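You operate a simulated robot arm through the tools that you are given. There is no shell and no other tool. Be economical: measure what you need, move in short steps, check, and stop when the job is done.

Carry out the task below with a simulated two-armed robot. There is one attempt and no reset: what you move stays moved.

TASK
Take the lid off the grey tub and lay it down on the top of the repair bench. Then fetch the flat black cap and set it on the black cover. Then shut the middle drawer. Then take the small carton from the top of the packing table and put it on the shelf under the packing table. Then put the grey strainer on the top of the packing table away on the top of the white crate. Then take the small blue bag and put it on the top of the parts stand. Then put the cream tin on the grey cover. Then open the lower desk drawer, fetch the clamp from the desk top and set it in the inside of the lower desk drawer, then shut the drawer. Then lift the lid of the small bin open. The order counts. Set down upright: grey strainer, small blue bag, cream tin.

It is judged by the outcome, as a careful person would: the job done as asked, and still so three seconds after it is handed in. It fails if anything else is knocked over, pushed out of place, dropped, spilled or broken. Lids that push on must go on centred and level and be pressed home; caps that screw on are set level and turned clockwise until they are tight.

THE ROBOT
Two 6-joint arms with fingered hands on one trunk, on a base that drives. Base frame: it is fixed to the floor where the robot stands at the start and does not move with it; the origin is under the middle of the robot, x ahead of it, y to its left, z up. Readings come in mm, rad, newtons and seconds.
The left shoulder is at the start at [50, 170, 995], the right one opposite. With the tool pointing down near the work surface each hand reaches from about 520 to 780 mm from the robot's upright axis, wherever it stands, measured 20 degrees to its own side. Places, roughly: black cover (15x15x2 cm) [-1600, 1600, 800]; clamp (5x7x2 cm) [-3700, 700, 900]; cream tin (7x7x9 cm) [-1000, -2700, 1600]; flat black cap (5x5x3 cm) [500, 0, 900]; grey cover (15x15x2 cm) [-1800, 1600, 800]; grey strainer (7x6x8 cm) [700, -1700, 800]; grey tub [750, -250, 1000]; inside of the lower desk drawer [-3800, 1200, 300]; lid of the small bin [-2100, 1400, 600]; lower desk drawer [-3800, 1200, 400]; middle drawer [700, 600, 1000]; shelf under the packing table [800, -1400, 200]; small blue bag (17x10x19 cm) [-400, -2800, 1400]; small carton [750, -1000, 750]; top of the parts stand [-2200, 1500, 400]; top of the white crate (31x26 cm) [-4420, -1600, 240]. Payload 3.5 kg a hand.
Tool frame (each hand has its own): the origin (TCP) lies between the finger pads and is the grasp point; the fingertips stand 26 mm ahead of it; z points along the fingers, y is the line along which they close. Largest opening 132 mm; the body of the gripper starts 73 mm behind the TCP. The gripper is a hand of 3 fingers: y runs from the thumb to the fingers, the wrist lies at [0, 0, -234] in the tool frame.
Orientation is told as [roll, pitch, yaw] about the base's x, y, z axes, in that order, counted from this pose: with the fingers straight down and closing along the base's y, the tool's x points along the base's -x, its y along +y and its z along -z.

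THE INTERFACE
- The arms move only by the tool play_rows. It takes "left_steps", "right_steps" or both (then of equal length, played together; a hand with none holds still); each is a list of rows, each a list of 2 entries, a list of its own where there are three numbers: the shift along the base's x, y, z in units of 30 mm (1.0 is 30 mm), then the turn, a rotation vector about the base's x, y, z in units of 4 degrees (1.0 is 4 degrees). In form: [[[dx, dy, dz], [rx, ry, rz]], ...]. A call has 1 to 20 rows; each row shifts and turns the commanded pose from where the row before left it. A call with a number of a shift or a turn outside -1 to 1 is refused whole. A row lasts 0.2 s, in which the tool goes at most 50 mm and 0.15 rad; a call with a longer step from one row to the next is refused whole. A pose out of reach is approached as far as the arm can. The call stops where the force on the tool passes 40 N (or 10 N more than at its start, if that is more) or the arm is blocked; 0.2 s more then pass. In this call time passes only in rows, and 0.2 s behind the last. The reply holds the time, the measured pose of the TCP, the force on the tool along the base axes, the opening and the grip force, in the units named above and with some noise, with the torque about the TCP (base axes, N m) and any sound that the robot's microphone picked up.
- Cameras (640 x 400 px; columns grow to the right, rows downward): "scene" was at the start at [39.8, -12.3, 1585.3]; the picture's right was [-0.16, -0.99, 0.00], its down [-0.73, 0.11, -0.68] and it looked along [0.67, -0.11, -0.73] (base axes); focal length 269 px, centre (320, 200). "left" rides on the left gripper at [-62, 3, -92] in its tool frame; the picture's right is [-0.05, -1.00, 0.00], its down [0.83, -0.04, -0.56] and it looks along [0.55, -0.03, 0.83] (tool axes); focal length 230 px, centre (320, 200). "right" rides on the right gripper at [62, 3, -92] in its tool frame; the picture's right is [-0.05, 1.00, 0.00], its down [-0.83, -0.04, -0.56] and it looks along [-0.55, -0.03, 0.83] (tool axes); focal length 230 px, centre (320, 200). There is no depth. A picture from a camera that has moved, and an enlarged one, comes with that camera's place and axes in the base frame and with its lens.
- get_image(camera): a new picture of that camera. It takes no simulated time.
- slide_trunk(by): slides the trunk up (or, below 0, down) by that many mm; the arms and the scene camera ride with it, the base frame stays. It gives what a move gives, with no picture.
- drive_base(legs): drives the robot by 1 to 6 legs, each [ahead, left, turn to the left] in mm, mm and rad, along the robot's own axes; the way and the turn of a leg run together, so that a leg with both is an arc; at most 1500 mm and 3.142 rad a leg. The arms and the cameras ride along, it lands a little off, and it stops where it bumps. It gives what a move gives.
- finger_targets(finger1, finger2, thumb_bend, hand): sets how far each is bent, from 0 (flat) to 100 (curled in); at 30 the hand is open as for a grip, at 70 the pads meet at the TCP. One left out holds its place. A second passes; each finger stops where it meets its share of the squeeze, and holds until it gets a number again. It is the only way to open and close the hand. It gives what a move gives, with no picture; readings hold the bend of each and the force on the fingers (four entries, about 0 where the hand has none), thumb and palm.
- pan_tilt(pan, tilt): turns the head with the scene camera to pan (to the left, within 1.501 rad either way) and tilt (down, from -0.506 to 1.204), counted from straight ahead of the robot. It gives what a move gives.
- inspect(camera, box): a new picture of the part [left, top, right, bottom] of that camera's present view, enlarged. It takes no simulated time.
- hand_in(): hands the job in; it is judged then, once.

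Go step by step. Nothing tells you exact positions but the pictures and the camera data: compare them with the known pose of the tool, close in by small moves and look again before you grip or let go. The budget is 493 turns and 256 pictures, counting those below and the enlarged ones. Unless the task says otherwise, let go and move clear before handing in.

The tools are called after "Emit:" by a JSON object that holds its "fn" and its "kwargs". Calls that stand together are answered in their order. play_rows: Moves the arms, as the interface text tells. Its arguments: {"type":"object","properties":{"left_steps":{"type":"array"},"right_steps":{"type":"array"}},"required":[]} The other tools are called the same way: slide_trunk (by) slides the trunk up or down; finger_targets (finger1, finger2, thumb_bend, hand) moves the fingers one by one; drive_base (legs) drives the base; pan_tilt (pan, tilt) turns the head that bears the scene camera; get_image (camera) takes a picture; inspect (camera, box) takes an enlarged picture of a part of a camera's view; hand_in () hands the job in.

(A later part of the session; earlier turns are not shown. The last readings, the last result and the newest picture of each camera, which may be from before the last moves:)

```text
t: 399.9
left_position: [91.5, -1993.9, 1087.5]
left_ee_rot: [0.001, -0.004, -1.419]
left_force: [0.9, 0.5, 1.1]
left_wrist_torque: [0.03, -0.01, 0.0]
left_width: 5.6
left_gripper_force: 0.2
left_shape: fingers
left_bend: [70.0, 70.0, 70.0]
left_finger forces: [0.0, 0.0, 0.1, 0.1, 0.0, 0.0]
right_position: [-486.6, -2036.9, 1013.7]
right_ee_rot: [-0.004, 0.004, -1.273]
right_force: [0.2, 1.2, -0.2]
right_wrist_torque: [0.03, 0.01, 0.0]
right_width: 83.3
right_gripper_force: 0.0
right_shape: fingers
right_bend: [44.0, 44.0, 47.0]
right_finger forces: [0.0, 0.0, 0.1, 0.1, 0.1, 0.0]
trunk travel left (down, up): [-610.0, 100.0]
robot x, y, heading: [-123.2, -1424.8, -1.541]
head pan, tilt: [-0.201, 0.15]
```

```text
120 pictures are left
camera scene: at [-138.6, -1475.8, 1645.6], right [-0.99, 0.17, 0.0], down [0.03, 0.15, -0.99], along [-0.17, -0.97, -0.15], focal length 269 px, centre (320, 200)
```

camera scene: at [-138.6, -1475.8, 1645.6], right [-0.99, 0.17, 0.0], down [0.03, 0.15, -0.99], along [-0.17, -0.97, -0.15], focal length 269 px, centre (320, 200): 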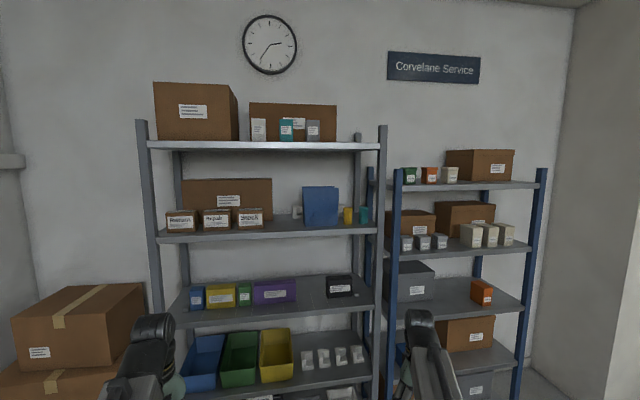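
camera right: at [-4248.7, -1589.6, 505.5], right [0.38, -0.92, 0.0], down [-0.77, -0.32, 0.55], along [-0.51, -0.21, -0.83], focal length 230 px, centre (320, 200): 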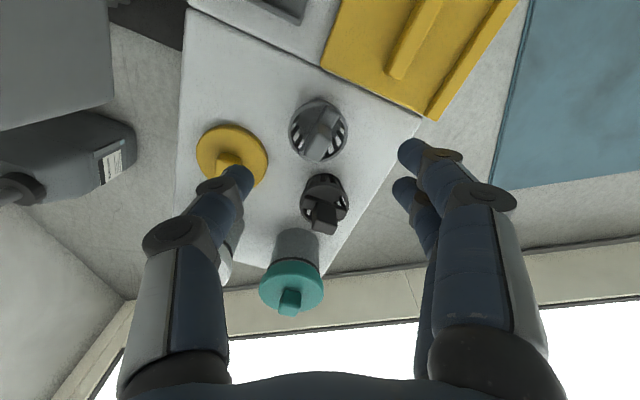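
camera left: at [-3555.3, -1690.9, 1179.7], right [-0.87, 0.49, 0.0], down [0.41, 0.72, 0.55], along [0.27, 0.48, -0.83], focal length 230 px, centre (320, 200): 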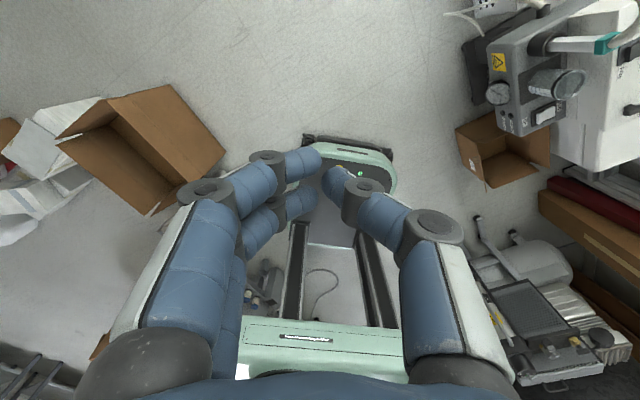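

Emit:
{"fn": "inspect", "kwargs": {"camera": "scene", "box": [260, 100, 420, 300]}}

Emit:
{"fn": "inspect", "kwargs": {"camera": "scene", "box": [380, 130, 540, 260]}}

```text
2.00 times, centred on (340, 200) of scene
camera zoom: at [-138.6, -1475.8, 1645.6], right [-0.99, 0.17, 0.0], down [0.03, 0.15, -0.99], along [-0.17, -0.97, -0.15], focal length 538 px, centre (280, 200)
```

zoom: 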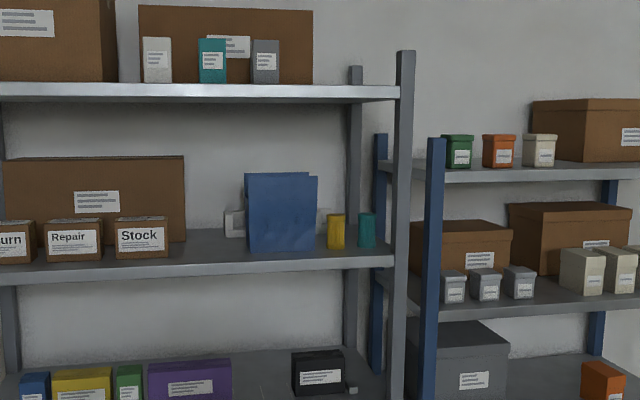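

```text
3.08 times, centred on (460, 195) of scene
camera zoom: at [-138.6, -1475.8, 1645.6], right [-0.99, 0.17, 0.0], down [0.03, 0.15, -0.99], along [-0.17, -0.97, -0.15], focal length 828 px, centre (-111, 215)
```

zoom: 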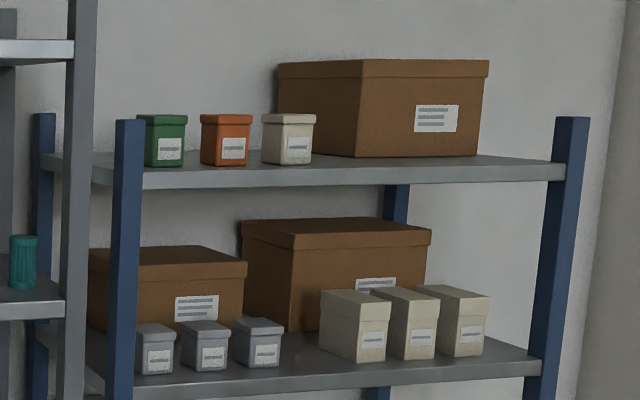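

The blue bag stands on the second shelf at ≈[-371, -2790], bottom ≈1325, top ≈1517, with the upper shelf ≈170 mm above it. I get closer and higher to see its top.

Emit:
{"fn": "slide_trunk", "kwargs": {"by": 95}}

Emit:
{"fn": "drive_base", "kwargs": {"legs": [[450, 0, -0.03]]}}

Emit:
{"fn": "pan_tilt", "kwargs": {"pan": -0.2, "tilt": 0.3}}

Emit:
{"fn": "inspect", "kwargs": {"camera": "scene", "box": [220, 100, 420, 260]}}

```text
t: 401.2
left_position: [91.4, -1993.0, 1182.8]
left_ee_rot: [0.0, -0.003, -1.419]
left_force: [-0.2, 0.0, -0.5]
left_wrist_torque: [0.0, 0.01, 0.0]
left_width: 5.3
left_gripper_force: 0.1
left_shape: fingers
left_bend: [70.0, 70.0, 70.0]
left_finger forces: [0.0, 0.0, 0.0, 0.1, 0.0, 0.0]
right_position: [-486.8, -2036.8, 1107.5]
right_ee_rot: [-0.005, 0.003, -1.272]
right_force: [-0.4, 0.8, 0.1]
right_wrist_torque: [-0.05, -0.04, 0.03]
right_width: 83.2
right_gripper_force: 0.0
right_shape: fingers
right_bend: [44.0, 44.0, 47.0]
right_finger forces: [0.1, 0.1, 0.1, 0.0, 0.0, 0.0]
trunk travel left (down, up): [-705.0, 5.0]
robot x, y, heading: [-121.1, -1422.6, -1.539]
head pan, tilt: [-0.201, 0.15]
```

```text
t: 403.9
left_position: [77.7, -2445.8, 1183.8]
left_ee_rot: [0.001, -0.002, -1.452]
left_force: [0.2, -0.6, -0.8]
left_wrist_torque: [0.02, 0.01, 0.03]
left_width: 5.6
left_gripper_force: 0.1
left_shape: fingers
left_bend: [70.0, 70.0, 70.0]
left_finger forces: [0.0, 0.0, 0.0, 0.0, 0.0, 0.1]
right_position: [-501.9, -2470.0, 1107.8]
right_ee_rot: [-0.003, 0.004, -1.308]
right_force: [-0.1, -0.1, 0.6]
right_wrist_torque: [0.04, 0.0, 0.0]
right_width: 82.7
right_gripper_force: 0.1
right_shape: fingers
right_bend: [44.0, 44.0, 47.0]
right_finger forces: [0.1, 0.0, 0.0, 0.0, 0.0, 0.1]
trunk travel left (down, up): [-705.0, 5.0]
robot x, y, heading: [-118.4, -1869.6, -1.574]
head pan, tilt: [-0.201, 0.15]
```

```text
t: 404.6
left_position: [78.0, -2445.3, 1182.7]
left_ee_rot: [0.0, -0.002, -1.453]
left_force: [0.3, -0.4, -0.5]
left_wrist_torque: [-0.02, 0.02, 0.02]
left_width: 5.7
left_gripper_force: 0.1
left_shape: fingers
left_bend: [70.0, 70.0, 70.0]
left_finger forces: [0.0, 0.1, 0.1, 0.1, 0.0, 0.0]
right_position: [-502.2, -2469.6, 1107.5]
right_ee_rot: [-0.004, 0.003, -1.307]
right_force: [-0.6, -0.3, -0.2]
right_wrist_torque: [-0.01, 0.01, -0.03]
right_width: 82.8
right_gripper_force: 0.1
right_shape: fingers
right_bend: [44.0, 44.0, 47.0]
right_finger forces: [0.1, 0.1, 0.1, 0.0, 0.0, 0.0]
trunk travel left (down, up): [-705.0, 5.0]
robot x, y, heading: [-117.5, -1871.3, -1.573]
head pan, tilt: [-0.201, 0.3]
```

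```text
2.50 times, centred on (320, 180) of scene
camera zoom: at [-135.2, -1921.5, 1726.7], right [-0.98, 0.2, 0.0], down [0.06, 0.29, -0.96], along [-0.2, -0.94, -0.3], focal length 672 px, centre (320, 250)
```

zoom: 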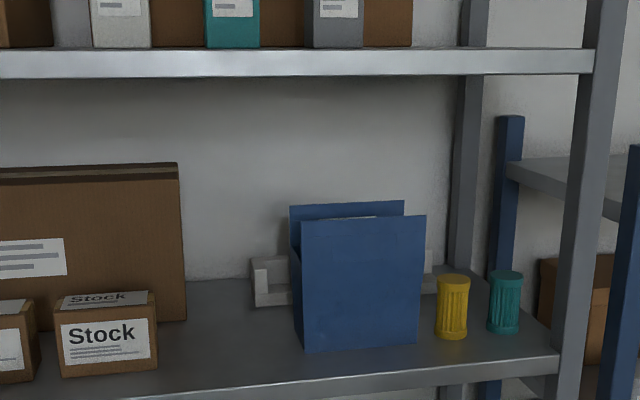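

The bag is open-topped, front wall at y≈-2771, x from -290 to -460, z 1307–1498. Plan: pinch its front wall with the right hand tilted forward. First I raise the hand and yaw it so the fingers point inward.

Emit:
{"fn": "play_rows", "kwargs": {"right_steps": [[[0, 0, 0.7], [0, 0, -1]], [[0, 0, 0.7], [0, 0, -1]], [[0, 0, 0.7], [0, 0, -1]], [[0, 0, 0.7], [0, 0, -1]], [[0, 0, 0.7], [0, 0, -1]], [[0, 0, 0.7], [0, 0, -1]], [[0, 0, 0.7], [0, 0, -1]], [[0, 0, 0.7], [0, 0, -1]], [[0, 0, 0.7], [0, 0, -1]], [[0, 0, 0.7], [0, 0, -1]], [[0, 0, 0], [0, 0, -1]], [[0, 0, 0], [0, 0, -1]], [[0, 0, 0], [0, 0, -1]], [[0, 0, 0], [0, 0, -1]], [[0, 0, 0], [0, 0, -1]], [[0, 0, 0], [0, 0, -1]], [[0, 0, 0], [0, 0, -1]], [[0, 0, 0], [0, 0, -1]], [[0, 0, 0], [0, 0, -1]], [[0, 0, 0], [0, 0, -1]]]}}

```text
t: 408.8
left_position: [77.4, -2446.0, 1183.7]
left_ee_rot: [0.001, -0.002, -1.452]
left_force: [0.2, 0.5, 0.4]
left_wrist_torque: [-0.01, 0.01, 0.02]
left_width: 5.7
left_gripper_force: 0.1
left_shape: fingers
left_bend: [70.0, 70.0, 70.0]
left_finger forces: [0.1, 0.1, 0.0, 0.1, 0.0, 0.0]
right_position: [-510.9, -2489.7, 1275.7]
right_ee_rot: [0.001, -0.004, -2.706]
right_force: [-0.7, -0.3, 0.5]
right_wrist_torque: [0.05, -0.01, 0.02]
right_width: 82.8
right_gripper_force: 0.0
right_shape: fingers
right_bend: [44.0, 44.0, 47.0]
right_finger forces: [0.0, 0.2, 0.1, 0.0, 0.0, 0.1]
right hand out of reach, approached as far as the arm can: row 8, 9, 10, 11
trunk travel left (down, up): [-705.0, 5.0]
robot x, y, heading: [-117.4, -1868.1, -1.575]
head pan, tilt: [-0.201, 0.3]
```

Now finish the yaw, then pitch the hand forward 48° while raising it in front of the rack.

Emit:
{"fn": "play_rows", "kwargs": {"right_steps": [[[0.3, 0.3, 0], [0, 0, -1]], [[0.3, 0.3, 0], [0, 0, -1]], [[0.3, 0.3, 0], [0, 0, -1]], [[0.3, 0.3, 0], [0, 0, -1]], [[0.3, 0.3, 0], [0, 0, -1]], [[0.3, 0.3, 0], [0, 0, -1]], [[0.5, 0, 0], [-1, 0, 0]], [[0.5, 0, 0.3], [-1, 0, 0]], [[0.5, 0, 0.3], [-1, 0, 0]], [[0.5, 0, 0.5], [-1, 0, 0]], [[0.5, 0, 0.7], [-1, 0, 0]], [[0.2, 0, 0.8], [-1, 0, 0]], [[0, 0, 0.9], [-1, 0, 0]], [[0, 0, 0.9], [-1, 0, 0]], [[0, 0, 0.9], [-1, 0, 0]], [[0, 0, 0.9], [-1, 0, 0]], [[0, 0, 0.9], [-1, 0, 0]], [[0, 0, 0.9], [-1, 0, 0]]]}}

Emit:
{"fn": "get_image", "kwargs": {"camera": "right"}}

```text
t: 412.6
left_position: [77.4, -2445.3, 1182.0]
left_ee_rot: [-0.001, -0.003, -1.452]
left_force: [-0.3, -0.1, -0.6]
left_wrist_torque: [-0.02, 0.02, -0.01]
left_width: 5.5
left_gripper_force: 0.1
left_shape: fingers
left_bend: [70.0, 70.0, 70.0]
left_finger forces: [0.0, 0.1, 0.0, 0.0, 0.1, 0.1]
right_position: [-380.0, -2457.6, 1480.0]
right_ee_rot: [0.834, -0.013, -3.128]
right_force: [0.0, 0.0, -0.3]
right_wrist_torque: [0.0, -0.03, 0.0]
right_width: 82.8
right_gripper_force: 0.0
right_shape: fingers
right_bend: [44.0, 44.0, 47.0]
right_finger forces: [0.1, 0.1, 0.0, 0.0, 0.0, 0.0]
right hand out of reach, approached as far as the arm can: row 1, 2, 3, 4, 5, 6, 18
trunk travel left (down, up): [-705.0, 5.0]
robot x, y, heading: [-117.1, -1866.9, -1.577]
head pan, tilt: [-0.201, 0.3]
```

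```text
116 pictures are left
camera right: at [-319.8, -2388.4, 1544.1], right [-0.03, -0.67, 0.74], down [-0.83, 0.43, 0.35], along [-0.55, -0.61, -0.57], focal length 230 px, centre (320, 200)
```

right: 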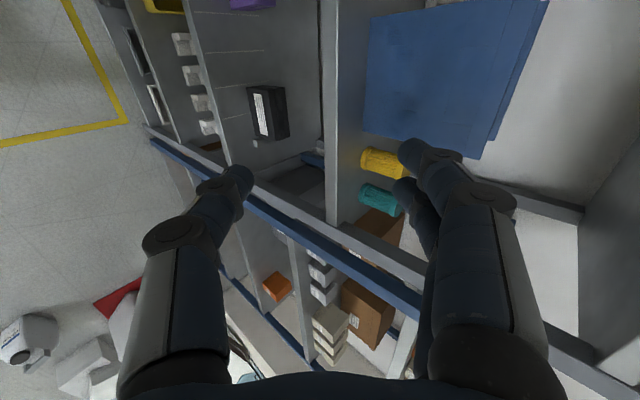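

Orientation works. I test whether the hand can go higher when held a bit closer to the body.

Emit:
{"fn": "play_rows", "kwargs": {"right_steps": [[[0, 1, 0.3], [0, 0, 0]], [[0, 1, 0.5], [0, 0, 0]], [[0.1, 0.5, 0.6], [0, 0, 0]], [[0, 0, 0.6], [0, 0, 0]]]}}

```text
t: 413.6
left_position: [77.9, -2445.9, 1182.8]
left_ee_rot: [-0.001, -0.002, -1.451]
left_force: [0.4, -0.3, 0.0]
left_wrist_torque: [0.01, -0.03, 0.01]
left_width: 5.6
left_gripper_force: 0.0
left_shape: fingers
left_bend: [70.0, 70.0, 70.0]
left_finger forces: [0.1, 0.0, 0.0, 0.0, 0.0, 0.0]
right_position: [-395.4, -2449.3, 1478.3]
right_ee_rot: [0.834, -0.012, -3.128]
right_force: [0.2, -0.4, 0.1]
right_wrist_torque: [0.0, 0.04, -0.03]
right_width: 82.8
right_gripper_force: 0.0
right_shape: fingers
right_bend: [44.0, 44.0, 47.0]
right_finger forces: [0.0, 0.0, 0.1, 0.1, 0.0, 0.0]
right hand out of reach, approached as far as the arm can: row 1, 2, 3, 4
trunk travel left (down, up): [-705.0, 5.0]
robot x, y, heading: [-121.1, -1869.1, -1.578]
head pan, tilt: [-0.201, 0.3]
```

Emit:
{"fn": "play_rows", "kwargs": {"right_steps": [[[0, 0, 0], [0, 0, 1]], [[0, 0, 0], [0, 0, 1]], [[0, 0, 0], [0, 0, 1]], [[0, 0, 0], [0, 0, 1]], [[0, 0, 0.7], [0, 0, 0]], [[0, 0, 0.7], [0, 0, 0]]]}}

```text
t: 415.0
left_position: [78.3, -2446.6, 1183.7]
left_ee_rot: [0.0, -0.003, -1.452]
left_force: [-0.9, 0.3, 0.4]
left_wrist_torque: [0.02, 0.0, 0.03]
left_width: 5.5
left_gripper_force: 0.1
left_shape: fingers
left_bend: [70.0, 70.0, 70.0]
left_finger forces: [0.0, 0.0, 0.0, 0.0, 0.0, 0.1]
right_position: [-396.9, -2457.4, 1513.9]
right_ee_rot: [0.835, -0.012, -2.847]
right_force: [-0.2, -0.5, -0.2]
right_wrist_torque: [0.01, 0.01, -0.01]
right_width: 82.7
right_gripper_force: 0.0
right_shape: fingers
right_bend: [44.0, 44.0, 47.0]
right_finger forces: [0.0, 0.0, 0.0, 0.0, 0.1, 0.0]
right hand out of reach, approached as far as the arm can: row 6
trunk travel left (down, up): [-705.0, 5.0]
robot x, y, heading: [-115.2, -1872.7, -1.577]
head pan, tilt: [-0.201, 0.3]
```

Reach for this yaw improves if the robot stands more to the east. I reposition the base to about [-36, -1950] heading slightly west of south.

Emit:
{"fn": "drive_base", "kwargs": {"legs": [[0, 0, -0.17], [60, 92, 0]]}}

Emit:
{"fn": "play_rows", "kwargs": {"right_steps": [[[0.5, 0, 0], [0, 0, -1]], [[0.3, 0, 0], [0, 0, -0.5]], [[0, 0, 0.4], [0, 0, 0]]]}}

```text
t: 416.9
left_position: [59.7, -2546.1, 1182.6]
left_ee_rot: [-0.003, -0.002, -1.622]
left_force: [0.1, -1.1, -0.3]
left_wrist_torque: [-0.01, 0.03, 0.0]
left_width: 5.7
left_gripper_force: 0.0
left_shape: fingers
left_bend: [70.0, 70.0, 70.0]
left_finger forces: [0.0, 0.0, 0.1, 0.1, 0.0, 0.0]
right_position: [-410.7, -2478.6, 1512.6]
right_ee_rot: [0.832, -0.014, -3.016]
right_force: [1.1, -0.8, -0.5]
right_wrist_torque: [0.06, 0.04, -0.02]
right_width: 83.1
right_gripper_force: 0.0
right_shape: fingers
right_bend: [44.0, 44.0, 47.0]
right_finger forces: [0.0, 0.0, 0.0, 0.0, 0.1, 0.0]
trunk travel left (down, up): [-705.0, 5.0]
robot x, y, heading: [-34.5, -1944.5, -1.746]
head pan, tilt: [-0.201, 0.3]
```

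```text
t: 417.7
left_position: [58.9, -2545.7, 1182.9]
left_ee_rot: [0.001, -0.004, -1.62]
left_force: [0.4, -1.0, 0.3]
left_wrist_torque: [-0.02, 0.01, 0.01]
left_width: 5.5
left_gripper_force: 0.1
left_shape: fingers
left_bend: [70.0, 70.0, 70.0]
left_finger forces: [0.1, 0.0, 0.0, 0.1, 0.1, 0.0]
right_position: [-396.9, -2493.7, 1510.3]
right_ee_rot: [0.833, -0.014, -3.121]
right_force: [0.4, 0.4, 0.2]
right_wrist_torque: [0.0, 0.02, 0.01]
right_width: 82.7
right_gripper_force: 0.2
right_shape: fingers
right_bend: [44.0, 44.0, 47.0]
right_finger forces: [0.0, 0.0, 0.0, 0.0, 0.0, 0.0]
right hand out of reach, approached as far as the arm can: row 1, 2, 3
trunk travel left (down, up): [-705.0, 5.0]
robot x, y, heading: [-37.1, -1949.6, -1.745]
head pan, tilt: [-0.201, 0.3]
```

The left hand would enter the rack when I drive in, so I first raise it and swing it out to the left.

Emit:
{"fn": "play_rows", "kwargs": {"left_steps": [[[0, 0, 1], [0, 0, 0]], [[0.3, 0.3, 1], [0, 0, 1]], [[0.8, 0.5, 0.8], [0, 0, 1]], [[0.92, 0.6, 0], [0, 0, 1]], [[0.92, 0.6, 0], [0, 0, 1]], [[0.92, 0.6, 0], [0, 0, 1]], [[0.92, 0.6, 0], [0, 0, 1]], [[0.92, 0.6, 0], [0, 0, 1]], [[0.92, 0.6, 0], [0, 0, 1]], [[0.92, 0.6, 0], [0, 0, 1]], [[0.92, 0.6, 0], [0, 0, 1]]]}}

Emit:
{"fn": "inspect", "kwargs": {"camera": "scene", "box": [220, 100, 420, 300]}}

```text
t: 420.1
left_position: [314.2, -2410.5, 1192.6]
left_ee_rot: [-0.002, -0.008, -0.922]
left_force: [-0.4, -0.9, -0.4]
left_wrist_torque: [0.0, 0.02, -0.02]
left_width: 5.7
left_gripper_force: 0.0
left_shape: fingers
left_bend: [70.0, 70.0, 70.0]
left_finger forces: [0.0, 0.0, 0.1, 0.0, 0.0, 0.0]
left hand out of reach, approached as far as the arm can: row 2, 3, 4, 5, 6, 7, 8, 9, 10
right_position: [-396.5, -2492.5, 1510.4]
right_ee_rot: [0.835, -0.013, -3.12]
right_force: [0.0, -0.7, -1.0]
right_wrist_torque: [-0.01, -0.02, 0.03]
right_width: 83.2
right_gripper_force: 0.1
right_shape: fingers
right_bend: [44.0, 44.0, 47.0]
right_finger forces: [0.0, 0.0, 0.0, 0.0, 0.1, 0.1]
trunk travel left (down, up): [-705.0, 5.0]
robot x, y, heading: [-38.5, -1946.6, -1.747]
head pan, tilt: [-0.201, 0.3]
```

```text
2.00 times, centred on (320, 200) of scene
camera zoom: at [-62.3, -1992.3, 1726.7], right [-0.93, 0.37, 0.0], down [0.11, 0.27, -0.96], along [-0.35, -0.89, -0.3], focal length 538 px, centre (320, 200)
```

zoom: 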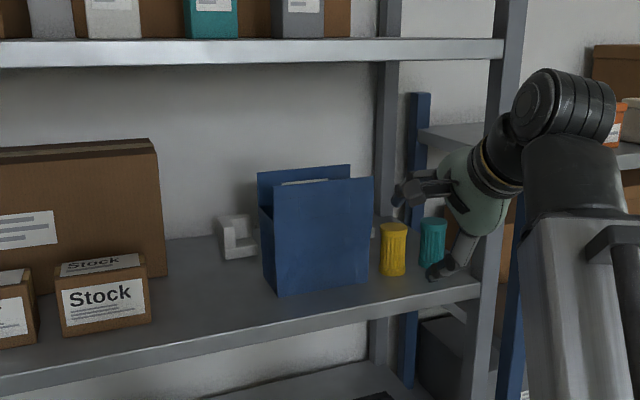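

I swing the left arm further out to the east side.

Emit:
{"fn": "play_rows", "kwargs": {"left_steps": [[[0.8, 0.8, 0], [0, 0, 1]], [[0.8, 0.8, 0], [0, 0, 1]], [[0.7, 0.9, 0], [0, 0, 1]], [[0.6, 0.98, 0], [0, 0, 1]], [[0.5, 0.98, 0], [0, 0, 1]], [[0.4, 0.98, 0], [0, 0, 1]], [[0.3, 0.98, 0], [0, 0, 1]], [[0.3, 0.98, 0], [0, 0, 1]], [[0.2, 0.98, 0], [0, 0, 1]], [[0.1, 0.98, 0], [0, 0, 1]], [[0, 0.98, 0], [0, 0, 1]], [[0, 0.98, 0], [0, 0, 1]], [[0, 0.98, 0], [0, 0, 1]]]}}

```text
t: 422.9
left_position: [503.7, -2065.6, 1167.2]
left_ee_rot: [0.0, -0.005, -0.016]
left_force: [0.3, -0.6, -0.3]
left_wrist_torque: [0.0, 0.02, -0.03]
left_width: 5.6
left_gripper_force: 0.2
left_shape: fingers
left_bend: [70.0, 70.0, 70.0]
left_finger forces: [0.0, 0.1, 0.0, 0.0, 0.0, 0.0]
left hand out of reach, approached as far as the arm can: row 1, 3, 4, 5, 6, 7, 8, 9, 10, 11, 12, 13
right_position: [-396.6, -2493.5, 1508.5]
right_ee_rot: [0.833, -0.012, -3.123]
right_force: [0.4, -1.1, 0.8]
right_wrist_torque: [0.03, 0.0, 0.0]
right_width: 82.6
right_gripper_force: 0.0
right_shape: fingers
right_bend: [44.0, 44.0, 47.0]
right_finger forces: [0.1, 0.1, 0.0, 0.0, 0.0, 0.1]
trunk travel left (down, up): [-705.0, 5.0]
robot x, y, heading: [-33.4, -1943.0, -1.743]
head pan, tilt: [-0.201, 0.3]
```

Emit:
{"fn": "get_image", "kwargs": {"camera": "left"}}

```text
114 pictures are left
camera left: at [563.2, -2063.4, 1258.8], right [0.04, -1.0, 0.0], down [-0.83, -0.03, 0.55], along [-0.55, -0.02, -0.83], focal length 230 px, centre (320, 200)
```

left: 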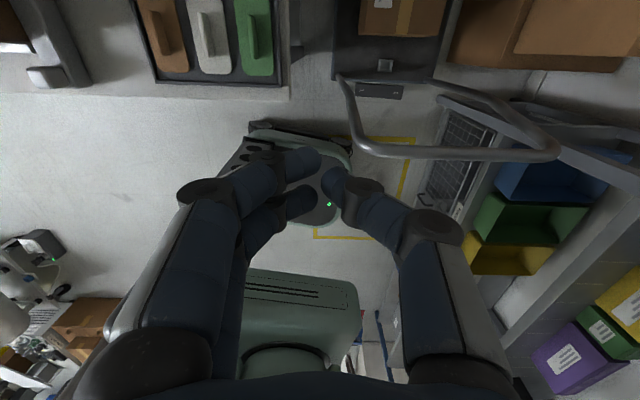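

The left arm is clear now. I drive toward the rack in two short steps.

Emit:
{"fn": "drive_base", "kwargs": {"legs": [[150, 26, 0]]}}

Emit:
{"fn": "get_image", "kwargs": {"camera": "right"}}

Emit:
{"fn": "get_image", "kwargs": {"camera": "scene"}}

```text
t: 424.3
left_position: [501.6, -2224.5, 1166.6]
left_ee_rot: [0.002, -0.003, -0.018]
left_force: [-0.3, -0.4, 0.1]
left_wrist_torque: [0.02, 0.01, 0.0]
left_width: 5.4
left_gripper_force: 0.0
left_shape: fingers
left_bend: [70.0, 70.0, 70.0]
left_finger forces: [0.1, 0.0, 0.0, 0.1, 0.1, 0.0]
right_position: [-398.8, -2648.6, 1508.5]
right_ee_rot: [0.831, -0.014, -3.124]
right_force: [0.0, -0.8, 0.7]
right_wrist_torque: [-0.01, 0.01, 0.02]
right_width: 82.8
right_gripper_force: 0.0
right_shape: fingers
right_bend: [44.0, 44.0, 47.0]
right_finger forces: [0.0, 0.1, 0.1, 0.0, 0.1, 0.1]
trunk travel left (down, up): [-705.0, 5.0]
robot x, y, heading: [-35.1, -2101.8, -1.746]
head pan, tilt: [-0.201, 0.3]
```

```text
113 pictures are left
camera right: at [-338.6, -2581.0, 1571.7], right [-0.03, -0.67, 0.74], down [-0.83, 0.42, 0.35], along [-0.55, -0.61, -0.57], focal length 230 px, centre (320, 200)
```

right: 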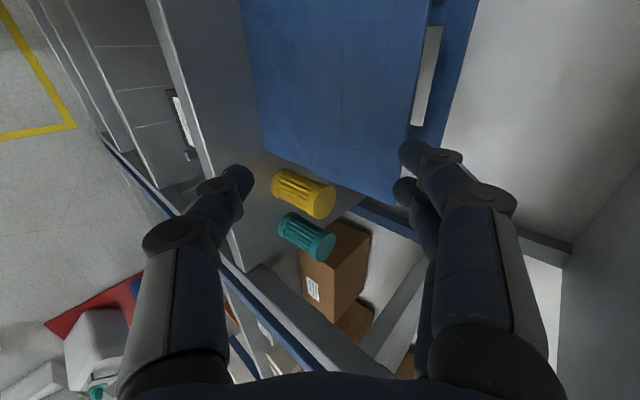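

```text
112 pictures are left
camera scene: at [-64.2, -2149.4, 1726.6], right [-0.93, 0.37, 0.0], down [0.11, 0.28, -0.95], along [-0.35, -0.89, -0.3], focal length 269 px, centre (320, 200)
```

scene: 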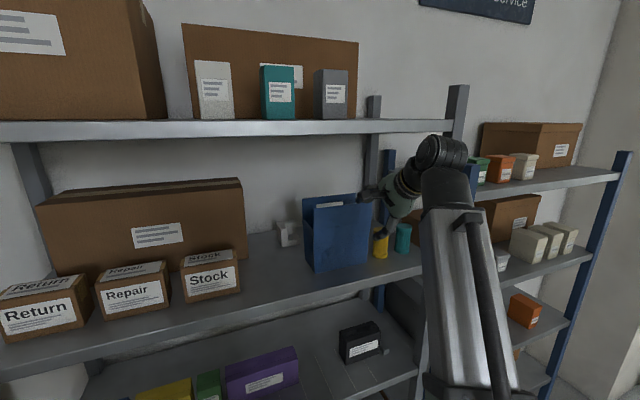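

The bag's rim (z≈1500) lies just below the finger level. Drive in further.

Emit:
{"fn": "drive_base", "kwargs": {"legs": [[100, 20, 0]]}}

Emit:
{"fn": "get_image", "kwargs": {"camera": "right"}}

Emit:
{"fn": "inspect", "kwargs": {"camera": "scene", "box": [280, 120, 460, 290]}}

```text
t: 425.4
left_position: [503.8, -2326.5, 1167.3]
left_ee_rot: [0.003, -0.002, -0.021]
left_force: [0.4, -0.8, 0.0]
left_wrist_torque: [0.05, 0.01, -0.02]
left_width: 5.4
left_gripper_force: 0.0
left_shape: fingers
left_bend: [70.0, 70.0, 70.0]
left_finger forces: [0.0, 0.0, 0.1, 0.1, 0.0, 0.1]
right_position: [-397.6, -2749.0, 1508.3]
right_ee_rot: [0.834, -0.012, -3.124]
right_force: [-0.7, -0.2, -0.6]
right_wrist_torque: [0.01, -0.01, 0.04]
right_width: 82.6
right_gripper_force: 0.1
right_shape: fingers
right_bend: [44.0, 44.0, 47.0]
right_finger forces: [0.0, 0.0, 0.0, 0.1, 0.0, 0.0]
trunk travel left (down, up): [-705.0, 5.0]
robot x, y, heading: [-31.9, -2200.5, -1.749]
head pan, tilt: [-0.201, 0.3]
```

```text
111 pictures are left
camera right: at [-336.8, -2681.2, 1571.7], right [-0.03, -0.67, 0.74], down [-0.83, 0.43, 0.35], along [-0.55, -0.61, -0.57], focal length 230 px, centre (320, 200)
```

right: 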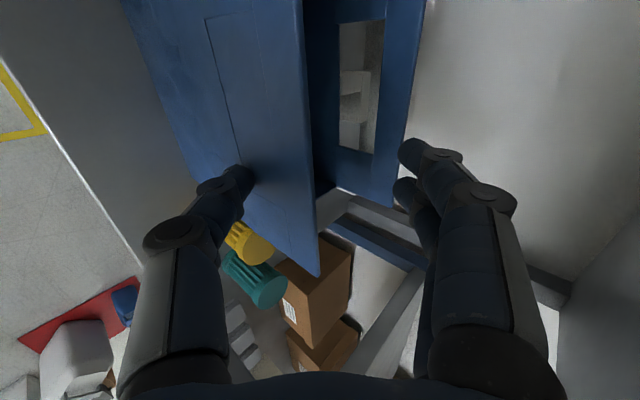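

```text
2.35 times, centred on (370, 205) of scene
camera zoom: at [-61.7, -2250.0, 1726.6], right [-0.93, 0.37, 0.0], down [0.11, 0.28, -0.95], along [-0.35, -0.89, -0.3], focal length 633 px, centre (202, 188)
```

zoom: 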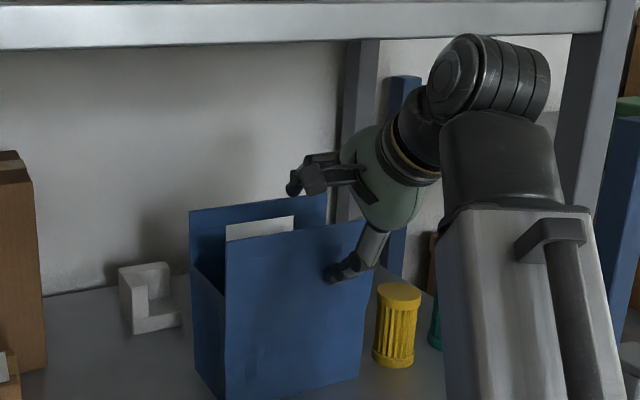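

Thumb is in front of the bag's front wall and the fingers are over its interior. I lower ~36 mm and close.

Emit:
{"fn": "play_rows", "kwargs": {"right_steps": [[[0, -0.1, -0.6], [0, 0, 0]], [[0, -0.1, -0.6], [0, 0, 0]]]}}

Emit:
{"fn": "finger_targets", "kwargs": {"hand": "right", "finger1": 68, "finger2": 68, "thumb_bend": 68}}

Emit:
{"fn": "get_image", "kwargs": {"camera": "right"}}

Emit:
{"fn": "inspect", "kwargs": {"camera": "scene", "box": [280, 120, 460, 290]}}

```text
t: 426.0
left_position: [503.5, -2324.6, 1168.0]
left_ee_rot: [0.0, -0.003, -0.02]
left_force: [-0.8, -0.4, -0.1]
left_wrist_torque: [0.0, 0.02, 0.02]
left_width: 5.7
left_gripper_force: 0.1
left_shape: fingers
left_bend: [70.0, 70.0, 70.0]
left_finger forces: [0.1, 0.0, 0.0, 0.0, 0.0, 0.1]
right_position: [-396.8, -2752.7, 1474.3]
right_ee_rot: [0.837, -0.012, -3.123]
right_force: [-0.4, 0.0, 0.9]
right_wrist_torque: [0.01, -0.02, -0.02]
right_width: 82.7
right_gripper_force: 0.1
right_shape: fingers
right_bend: [44.0, 44.0, 47.0]
right_finger forces: [0.0, 0.0, 0.0, 0.0, 0.0, 0.0]
trunk travel left (down, up): [-705.0, 5.0]
robot x, y, heading: [-35.9, -2200.4, -1.748]
head pan, tilt: [-0.201, 0.3]
```

```text
t: 427.0
left_position: [504.7, -2324.0, 1166.5]
left_ee_rot: [0.0, -0.004, -0.021]
left_force: [0.3, -0.6, 0.2]
left_wrist_torque: [-0.01, -0.02, 0.01]
left_width: 5.4
left_gripper_force: 0.0
left_shape: fingers
left_bend: [70.0, 70.0, 70.0]
left_finger forces: [0.1, 0.0, 0.0, 0.1, 0.0, 0.1]
right_position: [-398.5, -2752.5, 1473.7]
right_ee_rot: [0.833, -0.011, -3.124]
right_force: [0.1, -0.2, -0.1]
right_wrist_torque: [-0.01, 0.01, 0.0]
right_width: 11.5
right_gripper_force: 0.0
right_shape: fingers
right_bend: [68.0, 68.0, 68.0]
right_finger forces: [0.1, 0.0, 0.0, 0.1, 0.0, 0.0]
trunk travel left (down, up): [-705.0, 5.0]
robot x, y, heading: [-36.5, -2203.7, -1.747]
head pan, tilt: [-0.201, 0.3]
```

```text
109 pictures are left
camera right: at [-337.6, -2684.5, 1537.2], right [-0.03, -0.67, 0.74], down [-0.83, 0.43, 0.35], along [-0.55, -0.61, -0.57], focal length 230 px, centre (320, 200)
```

right: 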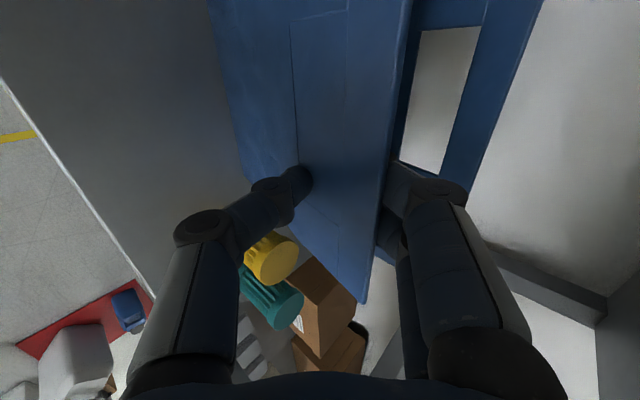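

```text
2.35 times, centred on (370, 205) of scene
camera zoom: at [-61.8, -2247.5, 1726.6], right [-0.93, 0.37, 0.0], down [0.11, 0.27, -0.96], along [-0.35, -0.89, -0.3], focal length 633 px, centre (202, 188)
```

zoom: 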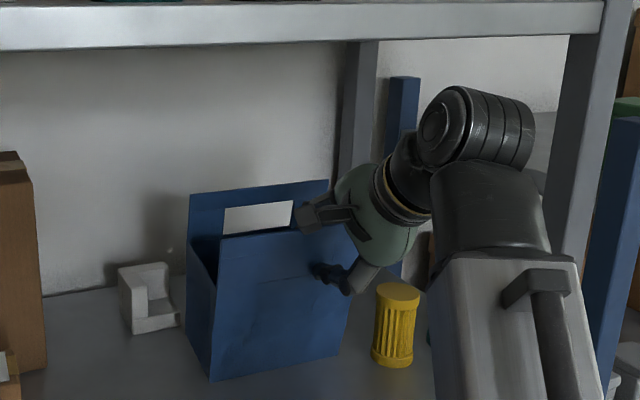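

Emit:
{"fn": "finger_targets", "kwargs": {"hand": "right", "finger1": 78, "finger2": 78, "thumb_bend": 76}}

Emit:
{"fn": "inspect", "kwargs": {"camera": "scene", "box": [280, 120, 460, 290]}}

```text
t: 428.0
left_position: [503.6, -2324.7, 1166.1]
left_ee_rot: [0.0, -0.004, -0.022]
left_force: [-0.1, 0.5, 0.0]
left_wrist_torque: [0.01, -0.01, -0.02]
left_width: 5.4
left_gripper_force: 0.0
left_shape: fingers
left_bend: [70.0, 70.0, 70.0]
left_finger forces: [0.0, 0.1, 0.0, 0.0, 0.0, 0.0]
right_position: [-398.7, -2753.3, 1474.4]
right_ee_rot: [0.833, -0.013, -3.122]
right_force: [-0.5, -0.5, 0.8]
right_wrist_torque: [0.02, -0.03, 0.0]
right_width: 0.0
right_gripper_force: 0.1
right_shape: fingers
right_bend: [76.0, 76.0, 74.0]
right_finger forces: [0.1, 0.0, 0.1, 0.0, 0.1, 0.0]
trunk travel left (down, up): [-705.0, 5.0]
robot x, y, heading: [-38.3, -2199.9, -1.748]
head pan, tilt: [-0.201, 0.3]
```

```text
2.35 times, centred on (370, 205) of scene
camera zoom: at [-61.8, -2247.5, 1726.6], right [-0.93, 0.37, 0.0], down [0.11, 0.27, -0.96], along [-0.35, -0.89, -0.3], focal length 633 px, centre (202, 188)
```

zoom: 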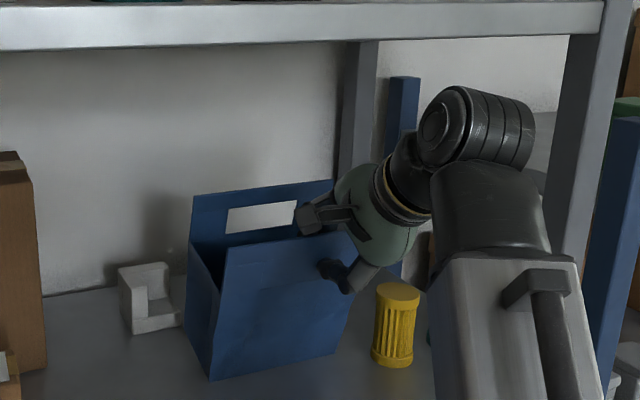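

Emit:
{"fn": "inspect", "kwargs": {"camera": "right", "box": [200, 80, 520, 320]}}

```text
1.67 times, centred on (360, 200) of right
camera zoom: at [-337.6, -2684.5, 1537.1], right [-0.03, -0.67, 0.74], down [-0.83, 0.43, 0.35], along [-0.55, -0.61, -0.57], focal length 384 px, centre (253, 200)
```

zoom: 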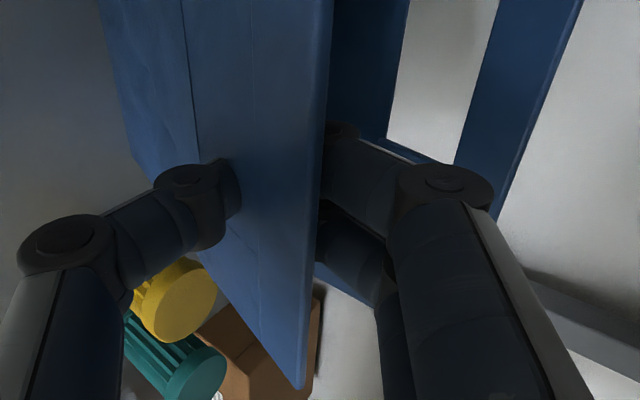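

Emit:
{"fn": "play_rows", "kwargs": {"right_steps": [[[0, 0, 0.4], [0, 0, 0]], [[0, 0, 0.4], [0, 0, 0]]]}}

Emit:
{"fn": "inspect", "kwargs": {"camera": "scene", "box": [280, 120, 460, 290]}}

Emit:
{"fn": "inspect", "kwargs": {"camera": "right", "box": [200, 0, 520, 320]}}

```text
t: 428.6
left_position: [504.8, -2324.6, 1166.4]
left_ee_rot: [0.001, -0.003, -0.022]
left_force: [-0.5, -0.6, -0.2]
left_wrist_torque: [0.04, 0.01, -0.01]
left_width: 5.6
left_gripper_force: 0.1
left_shape: fingers
left_bend: [70.0, 70.0, 70.0]
left_finger forces: [0.0, 0.0, 0.0, 0.1, 0.1, 0.0]
right_position: [-398.4, -2753.3, 1497.5]
right_ee_rot: [0.835, -0.011, -3.126]
right_force: [0.6, -0.8, -1.0]
right_wrist_torque: [0.01, -0.01, 0.0]
right_width: 0.3
right_gripper_force: 0.0
right_shape: fingers
right_bend: [76.0, 76.0, 74.0]
right_finger forces: [0.1, 0.1, 0.0, 0.1, 0.0, 0.0]
trunk travel left (down, up): [-705.0, 5.0]
robot x, y, heading: [-33.8, -2200.6, -1.751]
head pan, tilt: [-0.201, 0.3]
```

```text
2.35 times, centred on (370, 205) of scene
camera zoom: at [-61.8, -2247.5, 1726.6], right [-0.93, 0.37, 0.0], down [0.11, 0.27, -0.96], along [-0.35, -0.89, -0.3], focal length 633 px, centre (202, 188)
```

zoom: 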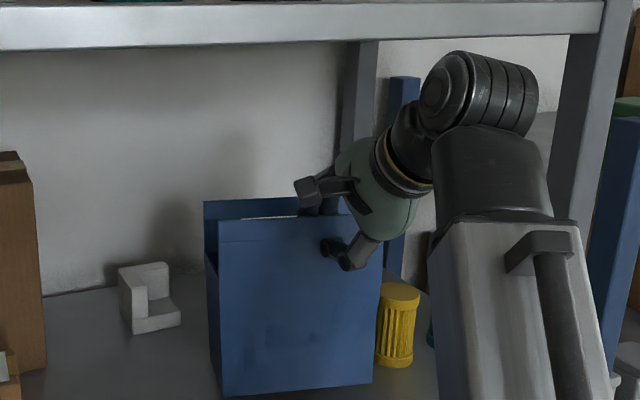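

```text
1.25 times, centred on (360, 160) of right
camera zoom: at [-337.0, -2685.7, 1560.8], right [-0.03, -0.67, 0.74], down [-0.83, 0.43, 0.35], along [-0.55, -0.61, -0.57], focal length 288 px, centre (270, 250)
```

zoom: 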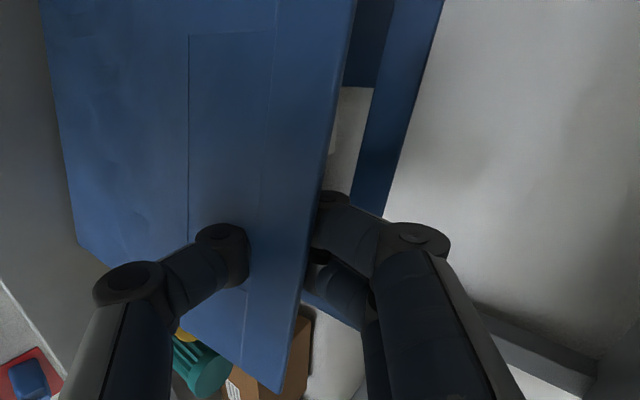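

Emit:
{"fn": "play_rows", "kwargs": {"right_steps": [[[0, 0, 0.5], [0, 0, 0]], [[0, 0, 0.3], [0, 0, 0]]]}}

Emit:
{"fn": "inspect", "kwargs": {"camera": "scene", "box": [280, 120, 460, 290]}}

```text
t: 429.2
left_position: [505.0, -2324.5, 1166.8]
left_ee_rot: [-0.001, -0.004, -0.021]
left_force: [-0.2, -0.3, 0.2]
left_wrist_torque: [0.01, 0.01, -0.02]
left_width: 5.6
left_gripper_force: 0.0
left_shape: fingers
left_bend: [70.0, 70.0, 70.0]
left_finger forces: [0.1, 0.0, 0.0, 0.0, 0.0, 0.0]
right_position: [-398.5, -2755.1, 1517.3]
right_ee_rot: [0.834, -0.013, -3.124]
right_force: [0.1, -0.7, -0.8]
right_wrist_torque: [0.0, 0.0, 0.0]
right_width: 0.0
right_gripper_force: 0.0
right_shape: fingers
right_bend: [76.0, 76.0, 74.0]
right_finger forces: [0.1, 0.0, 0.1, 0.0, 0.0, 0.0]
trunk travel left (down, up): [-705.0, 5.0]
robot x, y, heading: [-33.9, -2201.1, -1.751]
head pan, tilt: [-0.201, 0.3]
```

```text
2.35 times, centred on (370, 205) of scene
camera zoom: at [-61.9, -2247.7, 1726.6], right [-0.93, 0.37, 0.0], down [0.11, 0.27, -0.96], along [-0.35, -0.89, -0.3], focal length 633 px, centre (202, 188)
```

zoom: 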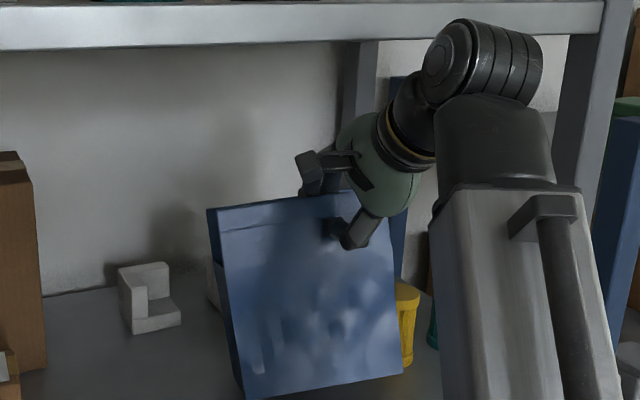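

The bag lifts but hangs tilted since the pinch is off-centre. I set it back, open, shift 25 mm toward its middle and regrip more firmly.

Emit:
{"fn": "play_rows", "kwargs": {"right_steps": [[[0, 0, -0.5], [0, 0, 0]], [[0, 0, -0.5], [0, 0, 0]], [[0, 0, -0.45], [0, 0, 0]]]}}

Emit:
{"fn": "finger_targets", "kwargs": {"hand": "right", "finger1": 46, "finger2": 46, "thumb_bend": 50}}

Emit:
{"fn": "get_image", "kwargs": {"camera": "right"}}

Emit:
{"fn": "inspect", "kwargs": {"camera": "scene", "box": [280, 120, 460, 290]}}

```text
t: 430.0
left_position: [505.4, -2323.8, 1167.5]
left_ee_rot: [0.001, -0.001, -0.022]
left_force: [0.3, 0.1, -0.2]
left_wrist_torque: [0.02, 0.02, -0.02]
left_width: 5.6
left_gripper_force: 0.0
left_shape: fingers
left_bend: [70.0, 70.0, 70.0]
left_finger forces: [0.1, 0.0, 0.0, 0.1, 0.0, 0.1]
right_position: [-396.7, -2753.6, 1476.7]
right_ee_rot: [0.835, -0.011, -3.124]
right_force: [-0.3, 0.9, 1.7]
right_wrist_torque: [0.04, 0.03, 0.01]
right_width: 0.0
right_gripper_force: 1.4
right_shape: fingers
right_bend: [76.0, 76.0, 74.0]
right_finger forces: [0.0, 0.0, 0.1, 0.0, 3.4, 0.1]
trunk travel left (down, up): [-705.0, 5.0]
robot x, y, heading: [-32.6, -2201.5, -1.746]
head pan, tilt: [-0.201, 0.3]
```

```text
t: 431.0
left_position: [504.8, -2323.5, 1167.0]
left_ee_rot: [-0.002, -0.001, -0.022]
left_force: [0.2, 0.1, 1.5]
left_wrist_torque: [-0.03, 0.01, 0.05]
left_width: 5.6
left_gripper_force: 0.0
left_shape: fingers
left_bend: [70.0, 70.0, 70.0]
left_finger forces: [0.1, 0.0, 0.0, 0.0, 0.1, 0.0]
right_position: [-396.1, -2753.2, 1477.2]
right_ee_rot: [0.834, -0.011, -3.125]
right_force: [0.8, 2.2, 8.3]
right_wrist_torque: [0.75, 0.08, -0.04]
right_width: 48.5
right_gripper_force: 21.3
right_shape: fingers
right_bend: [54.0, 59.0, 52.0]
right_finger forces: [8.4, 11.7, 0.0, 0.1, 22.1, 0.0]
trunk travel left (down, up): [-705.0, 5.0]
robot x, y, heading: [-36.3, -2199.4, -1.751]
head pan, tilt: [-0.201, 0.3]
```

```text
102 pictures are left
camera right: at [-335.3, -2685.6, 1540.3], right [-0.03, -0.67, 0.74], down [-0.83, 0.43, 0.35], along [-0.55, -0.61, -0.57], focal length 230 px, centre (320, 200)
```

right: 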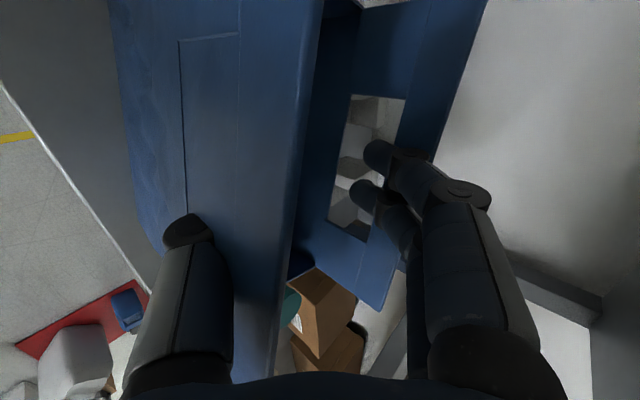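

```text
2.35 times, centred on (370, 205) of scene
camera zoom: at [-61.2, -2246.5, 1726.7], right [-0.93, 0.37, 0.0], down [0.11, 0.27, -0.96], along [-0.35, -0.89, -0.29], focal length 633 px, centre (202, 188)
```

zoom: 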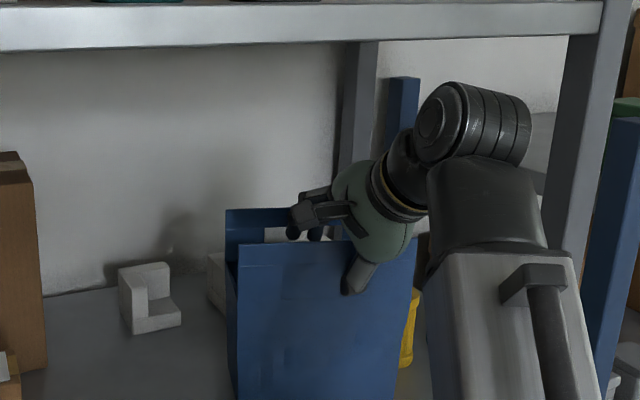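

The thumb seems to have caught through the wall. I relax the fingers to neutral and withdraw upward slowly to see how the bag reacts.

Emit:
{"fn": "finger_targets", "kwargs": {"hand": "right", "finger1": 62, "finger2": 62, "thumb_bend": 58}}

Emit:
{"fn": "inspect", "kwargs": {"camera": "right", "box": [100, 40, 500, 320]}}

Emit:
{"fn": "inspect", "kwargs": {"camera": "scene", "box": [280, 120, 460, 320]}}

```text
t: 432.0
left_position: [503.9, -2324.7, 1166.5]
left_ee_rot: [0.0, -0.003, -0.021]
left_force: [-0.3, 0.0, -0.1]
left_wrist_torque: [0.0, 0.0, 0.01]
left_width: 5.7
left_gripper_force: 0.1
left_shape: fingers
left_bend: [70.0, 70.0, 70.0]
left_finger forces: [0.0, 0.1, 0.0, 0.0, 0.0, 0.0]
right_position: [-396.2, -2753.5, 1475.7]
right_ee_rot: [0.834, -0.011, -3.123]
right_force: [0.3, 0.1, 3.9]
right_wrist_torque: [0.17, 0.03, 0.01]
right_width: 35.1
right_gripper_force: 2.8
right_shape: fingers
right_bend: [62.0, 62.0, 57.0]
right_finger forces: [0.0, 0.1, 0.0, 0.1, 5.8, 0.0]
trunk travel left (down, up): [-705.0, 5.0]
robot x, y, heading: [-37.2, -2196.7, -1.749]
head pan, tilt: [-0.201, 0.3]
```

```text
1.43 times, centred on (300, 180) of right
camera zoom: at [-335.6, -2686.4, 1539.8], right [-0.03, -0.67, 0.74], down [-0.83, 0.43, 0.35], along [-0.55, -0.61, -0.57], focal length 329 px, centre (349, 229)
```

zoom: 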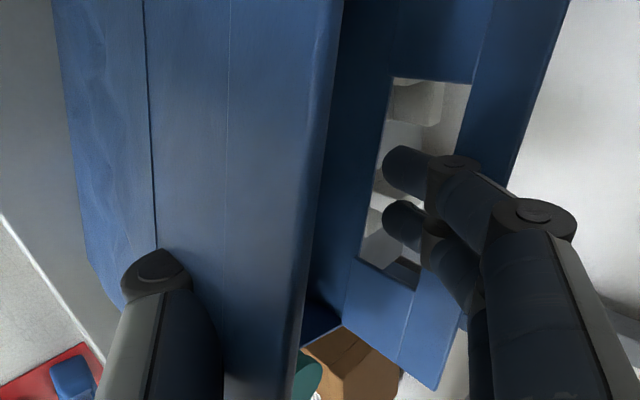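

```text
2.00 times, centred on (370, 220) of scene
camera zoom: at [-61.6, -2247.3, 1726.7], right [-0.93, 0.37, 0.0], down [0.11, 0.27, -0.96], along [-0.35, -0.89, -0.3], focal length 538 px, centre (220, 160)
```

zoom: 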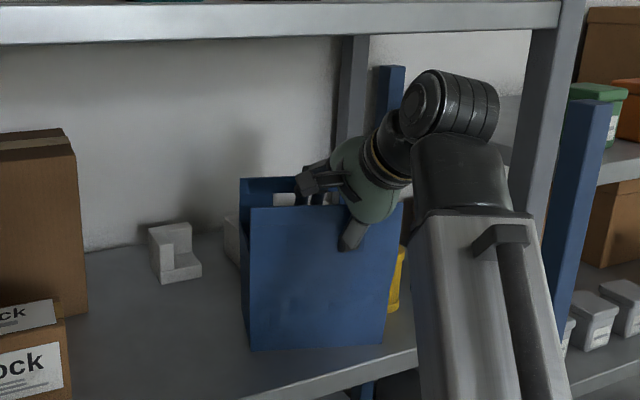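

Now it's clear: the bag has handle cut-outs in its panels and my thumb went through the front one, so it hung from the handle strip. That's a good carry; I centre the hand by 15 mm, close and lift again.

Emit:
{"fn": "play_rows", "kwargs": {"right_steps": [[[0.25, 0.2, 0], [0, 0, 0]], [[0.25, 0.2, 0], [0, 0, 0]]]}}

Emit:
{"fn": "finger_targets", "kwargs": {"hand": "right", "finger1": 80, "finger2": 80, "thumb_bend": 76}}

Emit:
{"fn": "play_rows", "kwargs": {"right_steps": [[[0, 0, 0.5], [0, 0, 0]], [[0, 0, 0.5], [0, 0, 0]], [[0, 0, 0.3], [0, 0, 0]]]}}

Emit:
{"fn": "inspect", "kwargs": {"camera": "scene", "box": [280, 120, 460, 320]}}

Emit:
{"fn": "get_image", "kwargs": {"camera": "right"}}

```text
t: 432.6
left_position: [504.2, -2325.0, 1166.5]
left_ee_rot: [0.0, -0.004, -0.021]
left_force: [-0.2, 0.3, 0.3]
left_wrist_torque: [-0.01, 0.02, 0.04]
left_width: 5.7
left_gripper_force: 0.0
left_shape: fingers
left_bend: [70.0, 70.0, 70.0]
left_finger forces: [0.1, 0.0, 0.0, 0.0, 0.0, 0.2]
right_position: [-382.2, -2741.4, 1476.3]
right_ee_rot: [0.83, -0.013, -3.123]
right_force: [-0.5, -1.6, 0.5]
right_wrist_torque: [-0.01, 0.01, 0.01]
right_width: 35.3
right_gripper_force: 2.4
right_shape: fingers
right_bend: [62.0, 62.0, 57.0]
right_finger forces: [0.0, 0.0, 0.0, 0.1, 4.3, 0.0]
trunk travel left (down, up): [-705.0, 5.0]
robot x, y, heading: [-36.3, -2199.3, -1.749]
head pan, tilt: [-0.201, 0.3]
```

```text
t: 433.6
left_position: [505.2, -2324.9, 1167.2]
left_ee_rot: [0.0, -0.005, -0.021]
left_force: [0.2, -0.3, 0.2]
left_wrist_torque: [-0.02, 0.0, 0.02]
left_width: 5.8
left_gripper_force: 0.0
left_shape: fingers
left_bend: [70.0, 70.0, 70.0]
left_finger forces: [0.0, 0.1, 0.0, 0.0, 0.0, 0.0]
right_position: [-382.2, -2740.9, 1476.5]
right_ee_rot: [0.834, -0.011, -3.123]
right_force: [0.5, 0.0, -1.5]
right_wrist_torque: [-0.01, 0.0, 0.0]
right_width: 0.0
right_gripper_force: 0.0
right_shape: fingers
right_bend: [78.0, 78.0, 72.0]
right_finger forces: [0.0, 0.0, 0.0, 0.0, 0.1, 0.0]
trunk travel left (down, up): [-705.0, 5.0]
robot x, y, heading: [-31.0, -2202.3, -1.748]
head pan, tilt: [-0.201, 0.3]
```

```text
t: 434.4
left_position: [502.7, -2323.8, 1167.0]
left_ee_rot: [0.0, -0.003, -0.022]
left_force: [0.2, -0.4, 0.2]
left_wrist_torque: [0.01, -0.04, 0.01]
left_width: 5.6
left_gripper_force: 0.1
left_shape: fingers
left_bend: [70.0, 70.0, 70.0]
left_finger forces: [0.1, 0.1, 0.1, 0.0, 0.1, 0.1]
right_position: [-387.6, -2750.3, 1507.7]
right_ee_rot: [0.835, -0.012, -3.124]
right_force: [0.5, -0.6, 0.6]
right_wrist_torque: [-0.01, -0.04, 0.0]
right_width: 0.0
right_gripper_force: 0.2
right_shape: fingers
right_bend: [78.0, 78.0, 72.0]
right_finger forces: [0.0, 0.0, 0.0, 0.0, 0.5, 0.1]
right hand out of reach, approached as far as the arm can: row 2, 3
trunk travel left (down, up): [-705.0, 5.0]
robot x, y, heading: [-36.7, -2204.1, -1.749]
head pan, tilt: [-0.201, 0.3]
```

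```text
2.00 times, centred on (370, 220) of scene
camera zoom: at [-61.8, -2247.5, 1726.6], right [-0.93, 0.37, 0.0], down [0.11, 0.27, -0.96], along [-0.35, -0.89, -0.3], focal length 538 px, centre (220, 160)
```

zoom: 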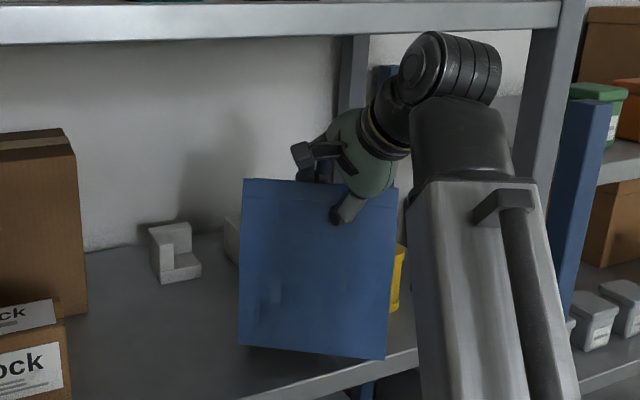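

```text
97 pictures are left
camera right: at [-326.6, -2682.2, 1570.8], right [-0.03, -0.67, 0.74], down [-0.83, 0.43, 0.35], along [-0.55, -0.61, -0.57], focal length 230 px, centre (320, 200)
```

right: 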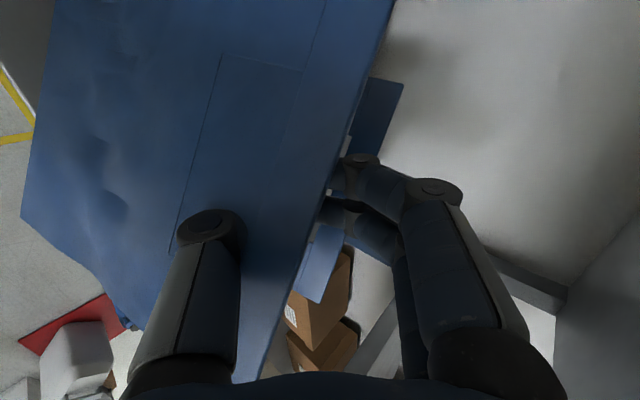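

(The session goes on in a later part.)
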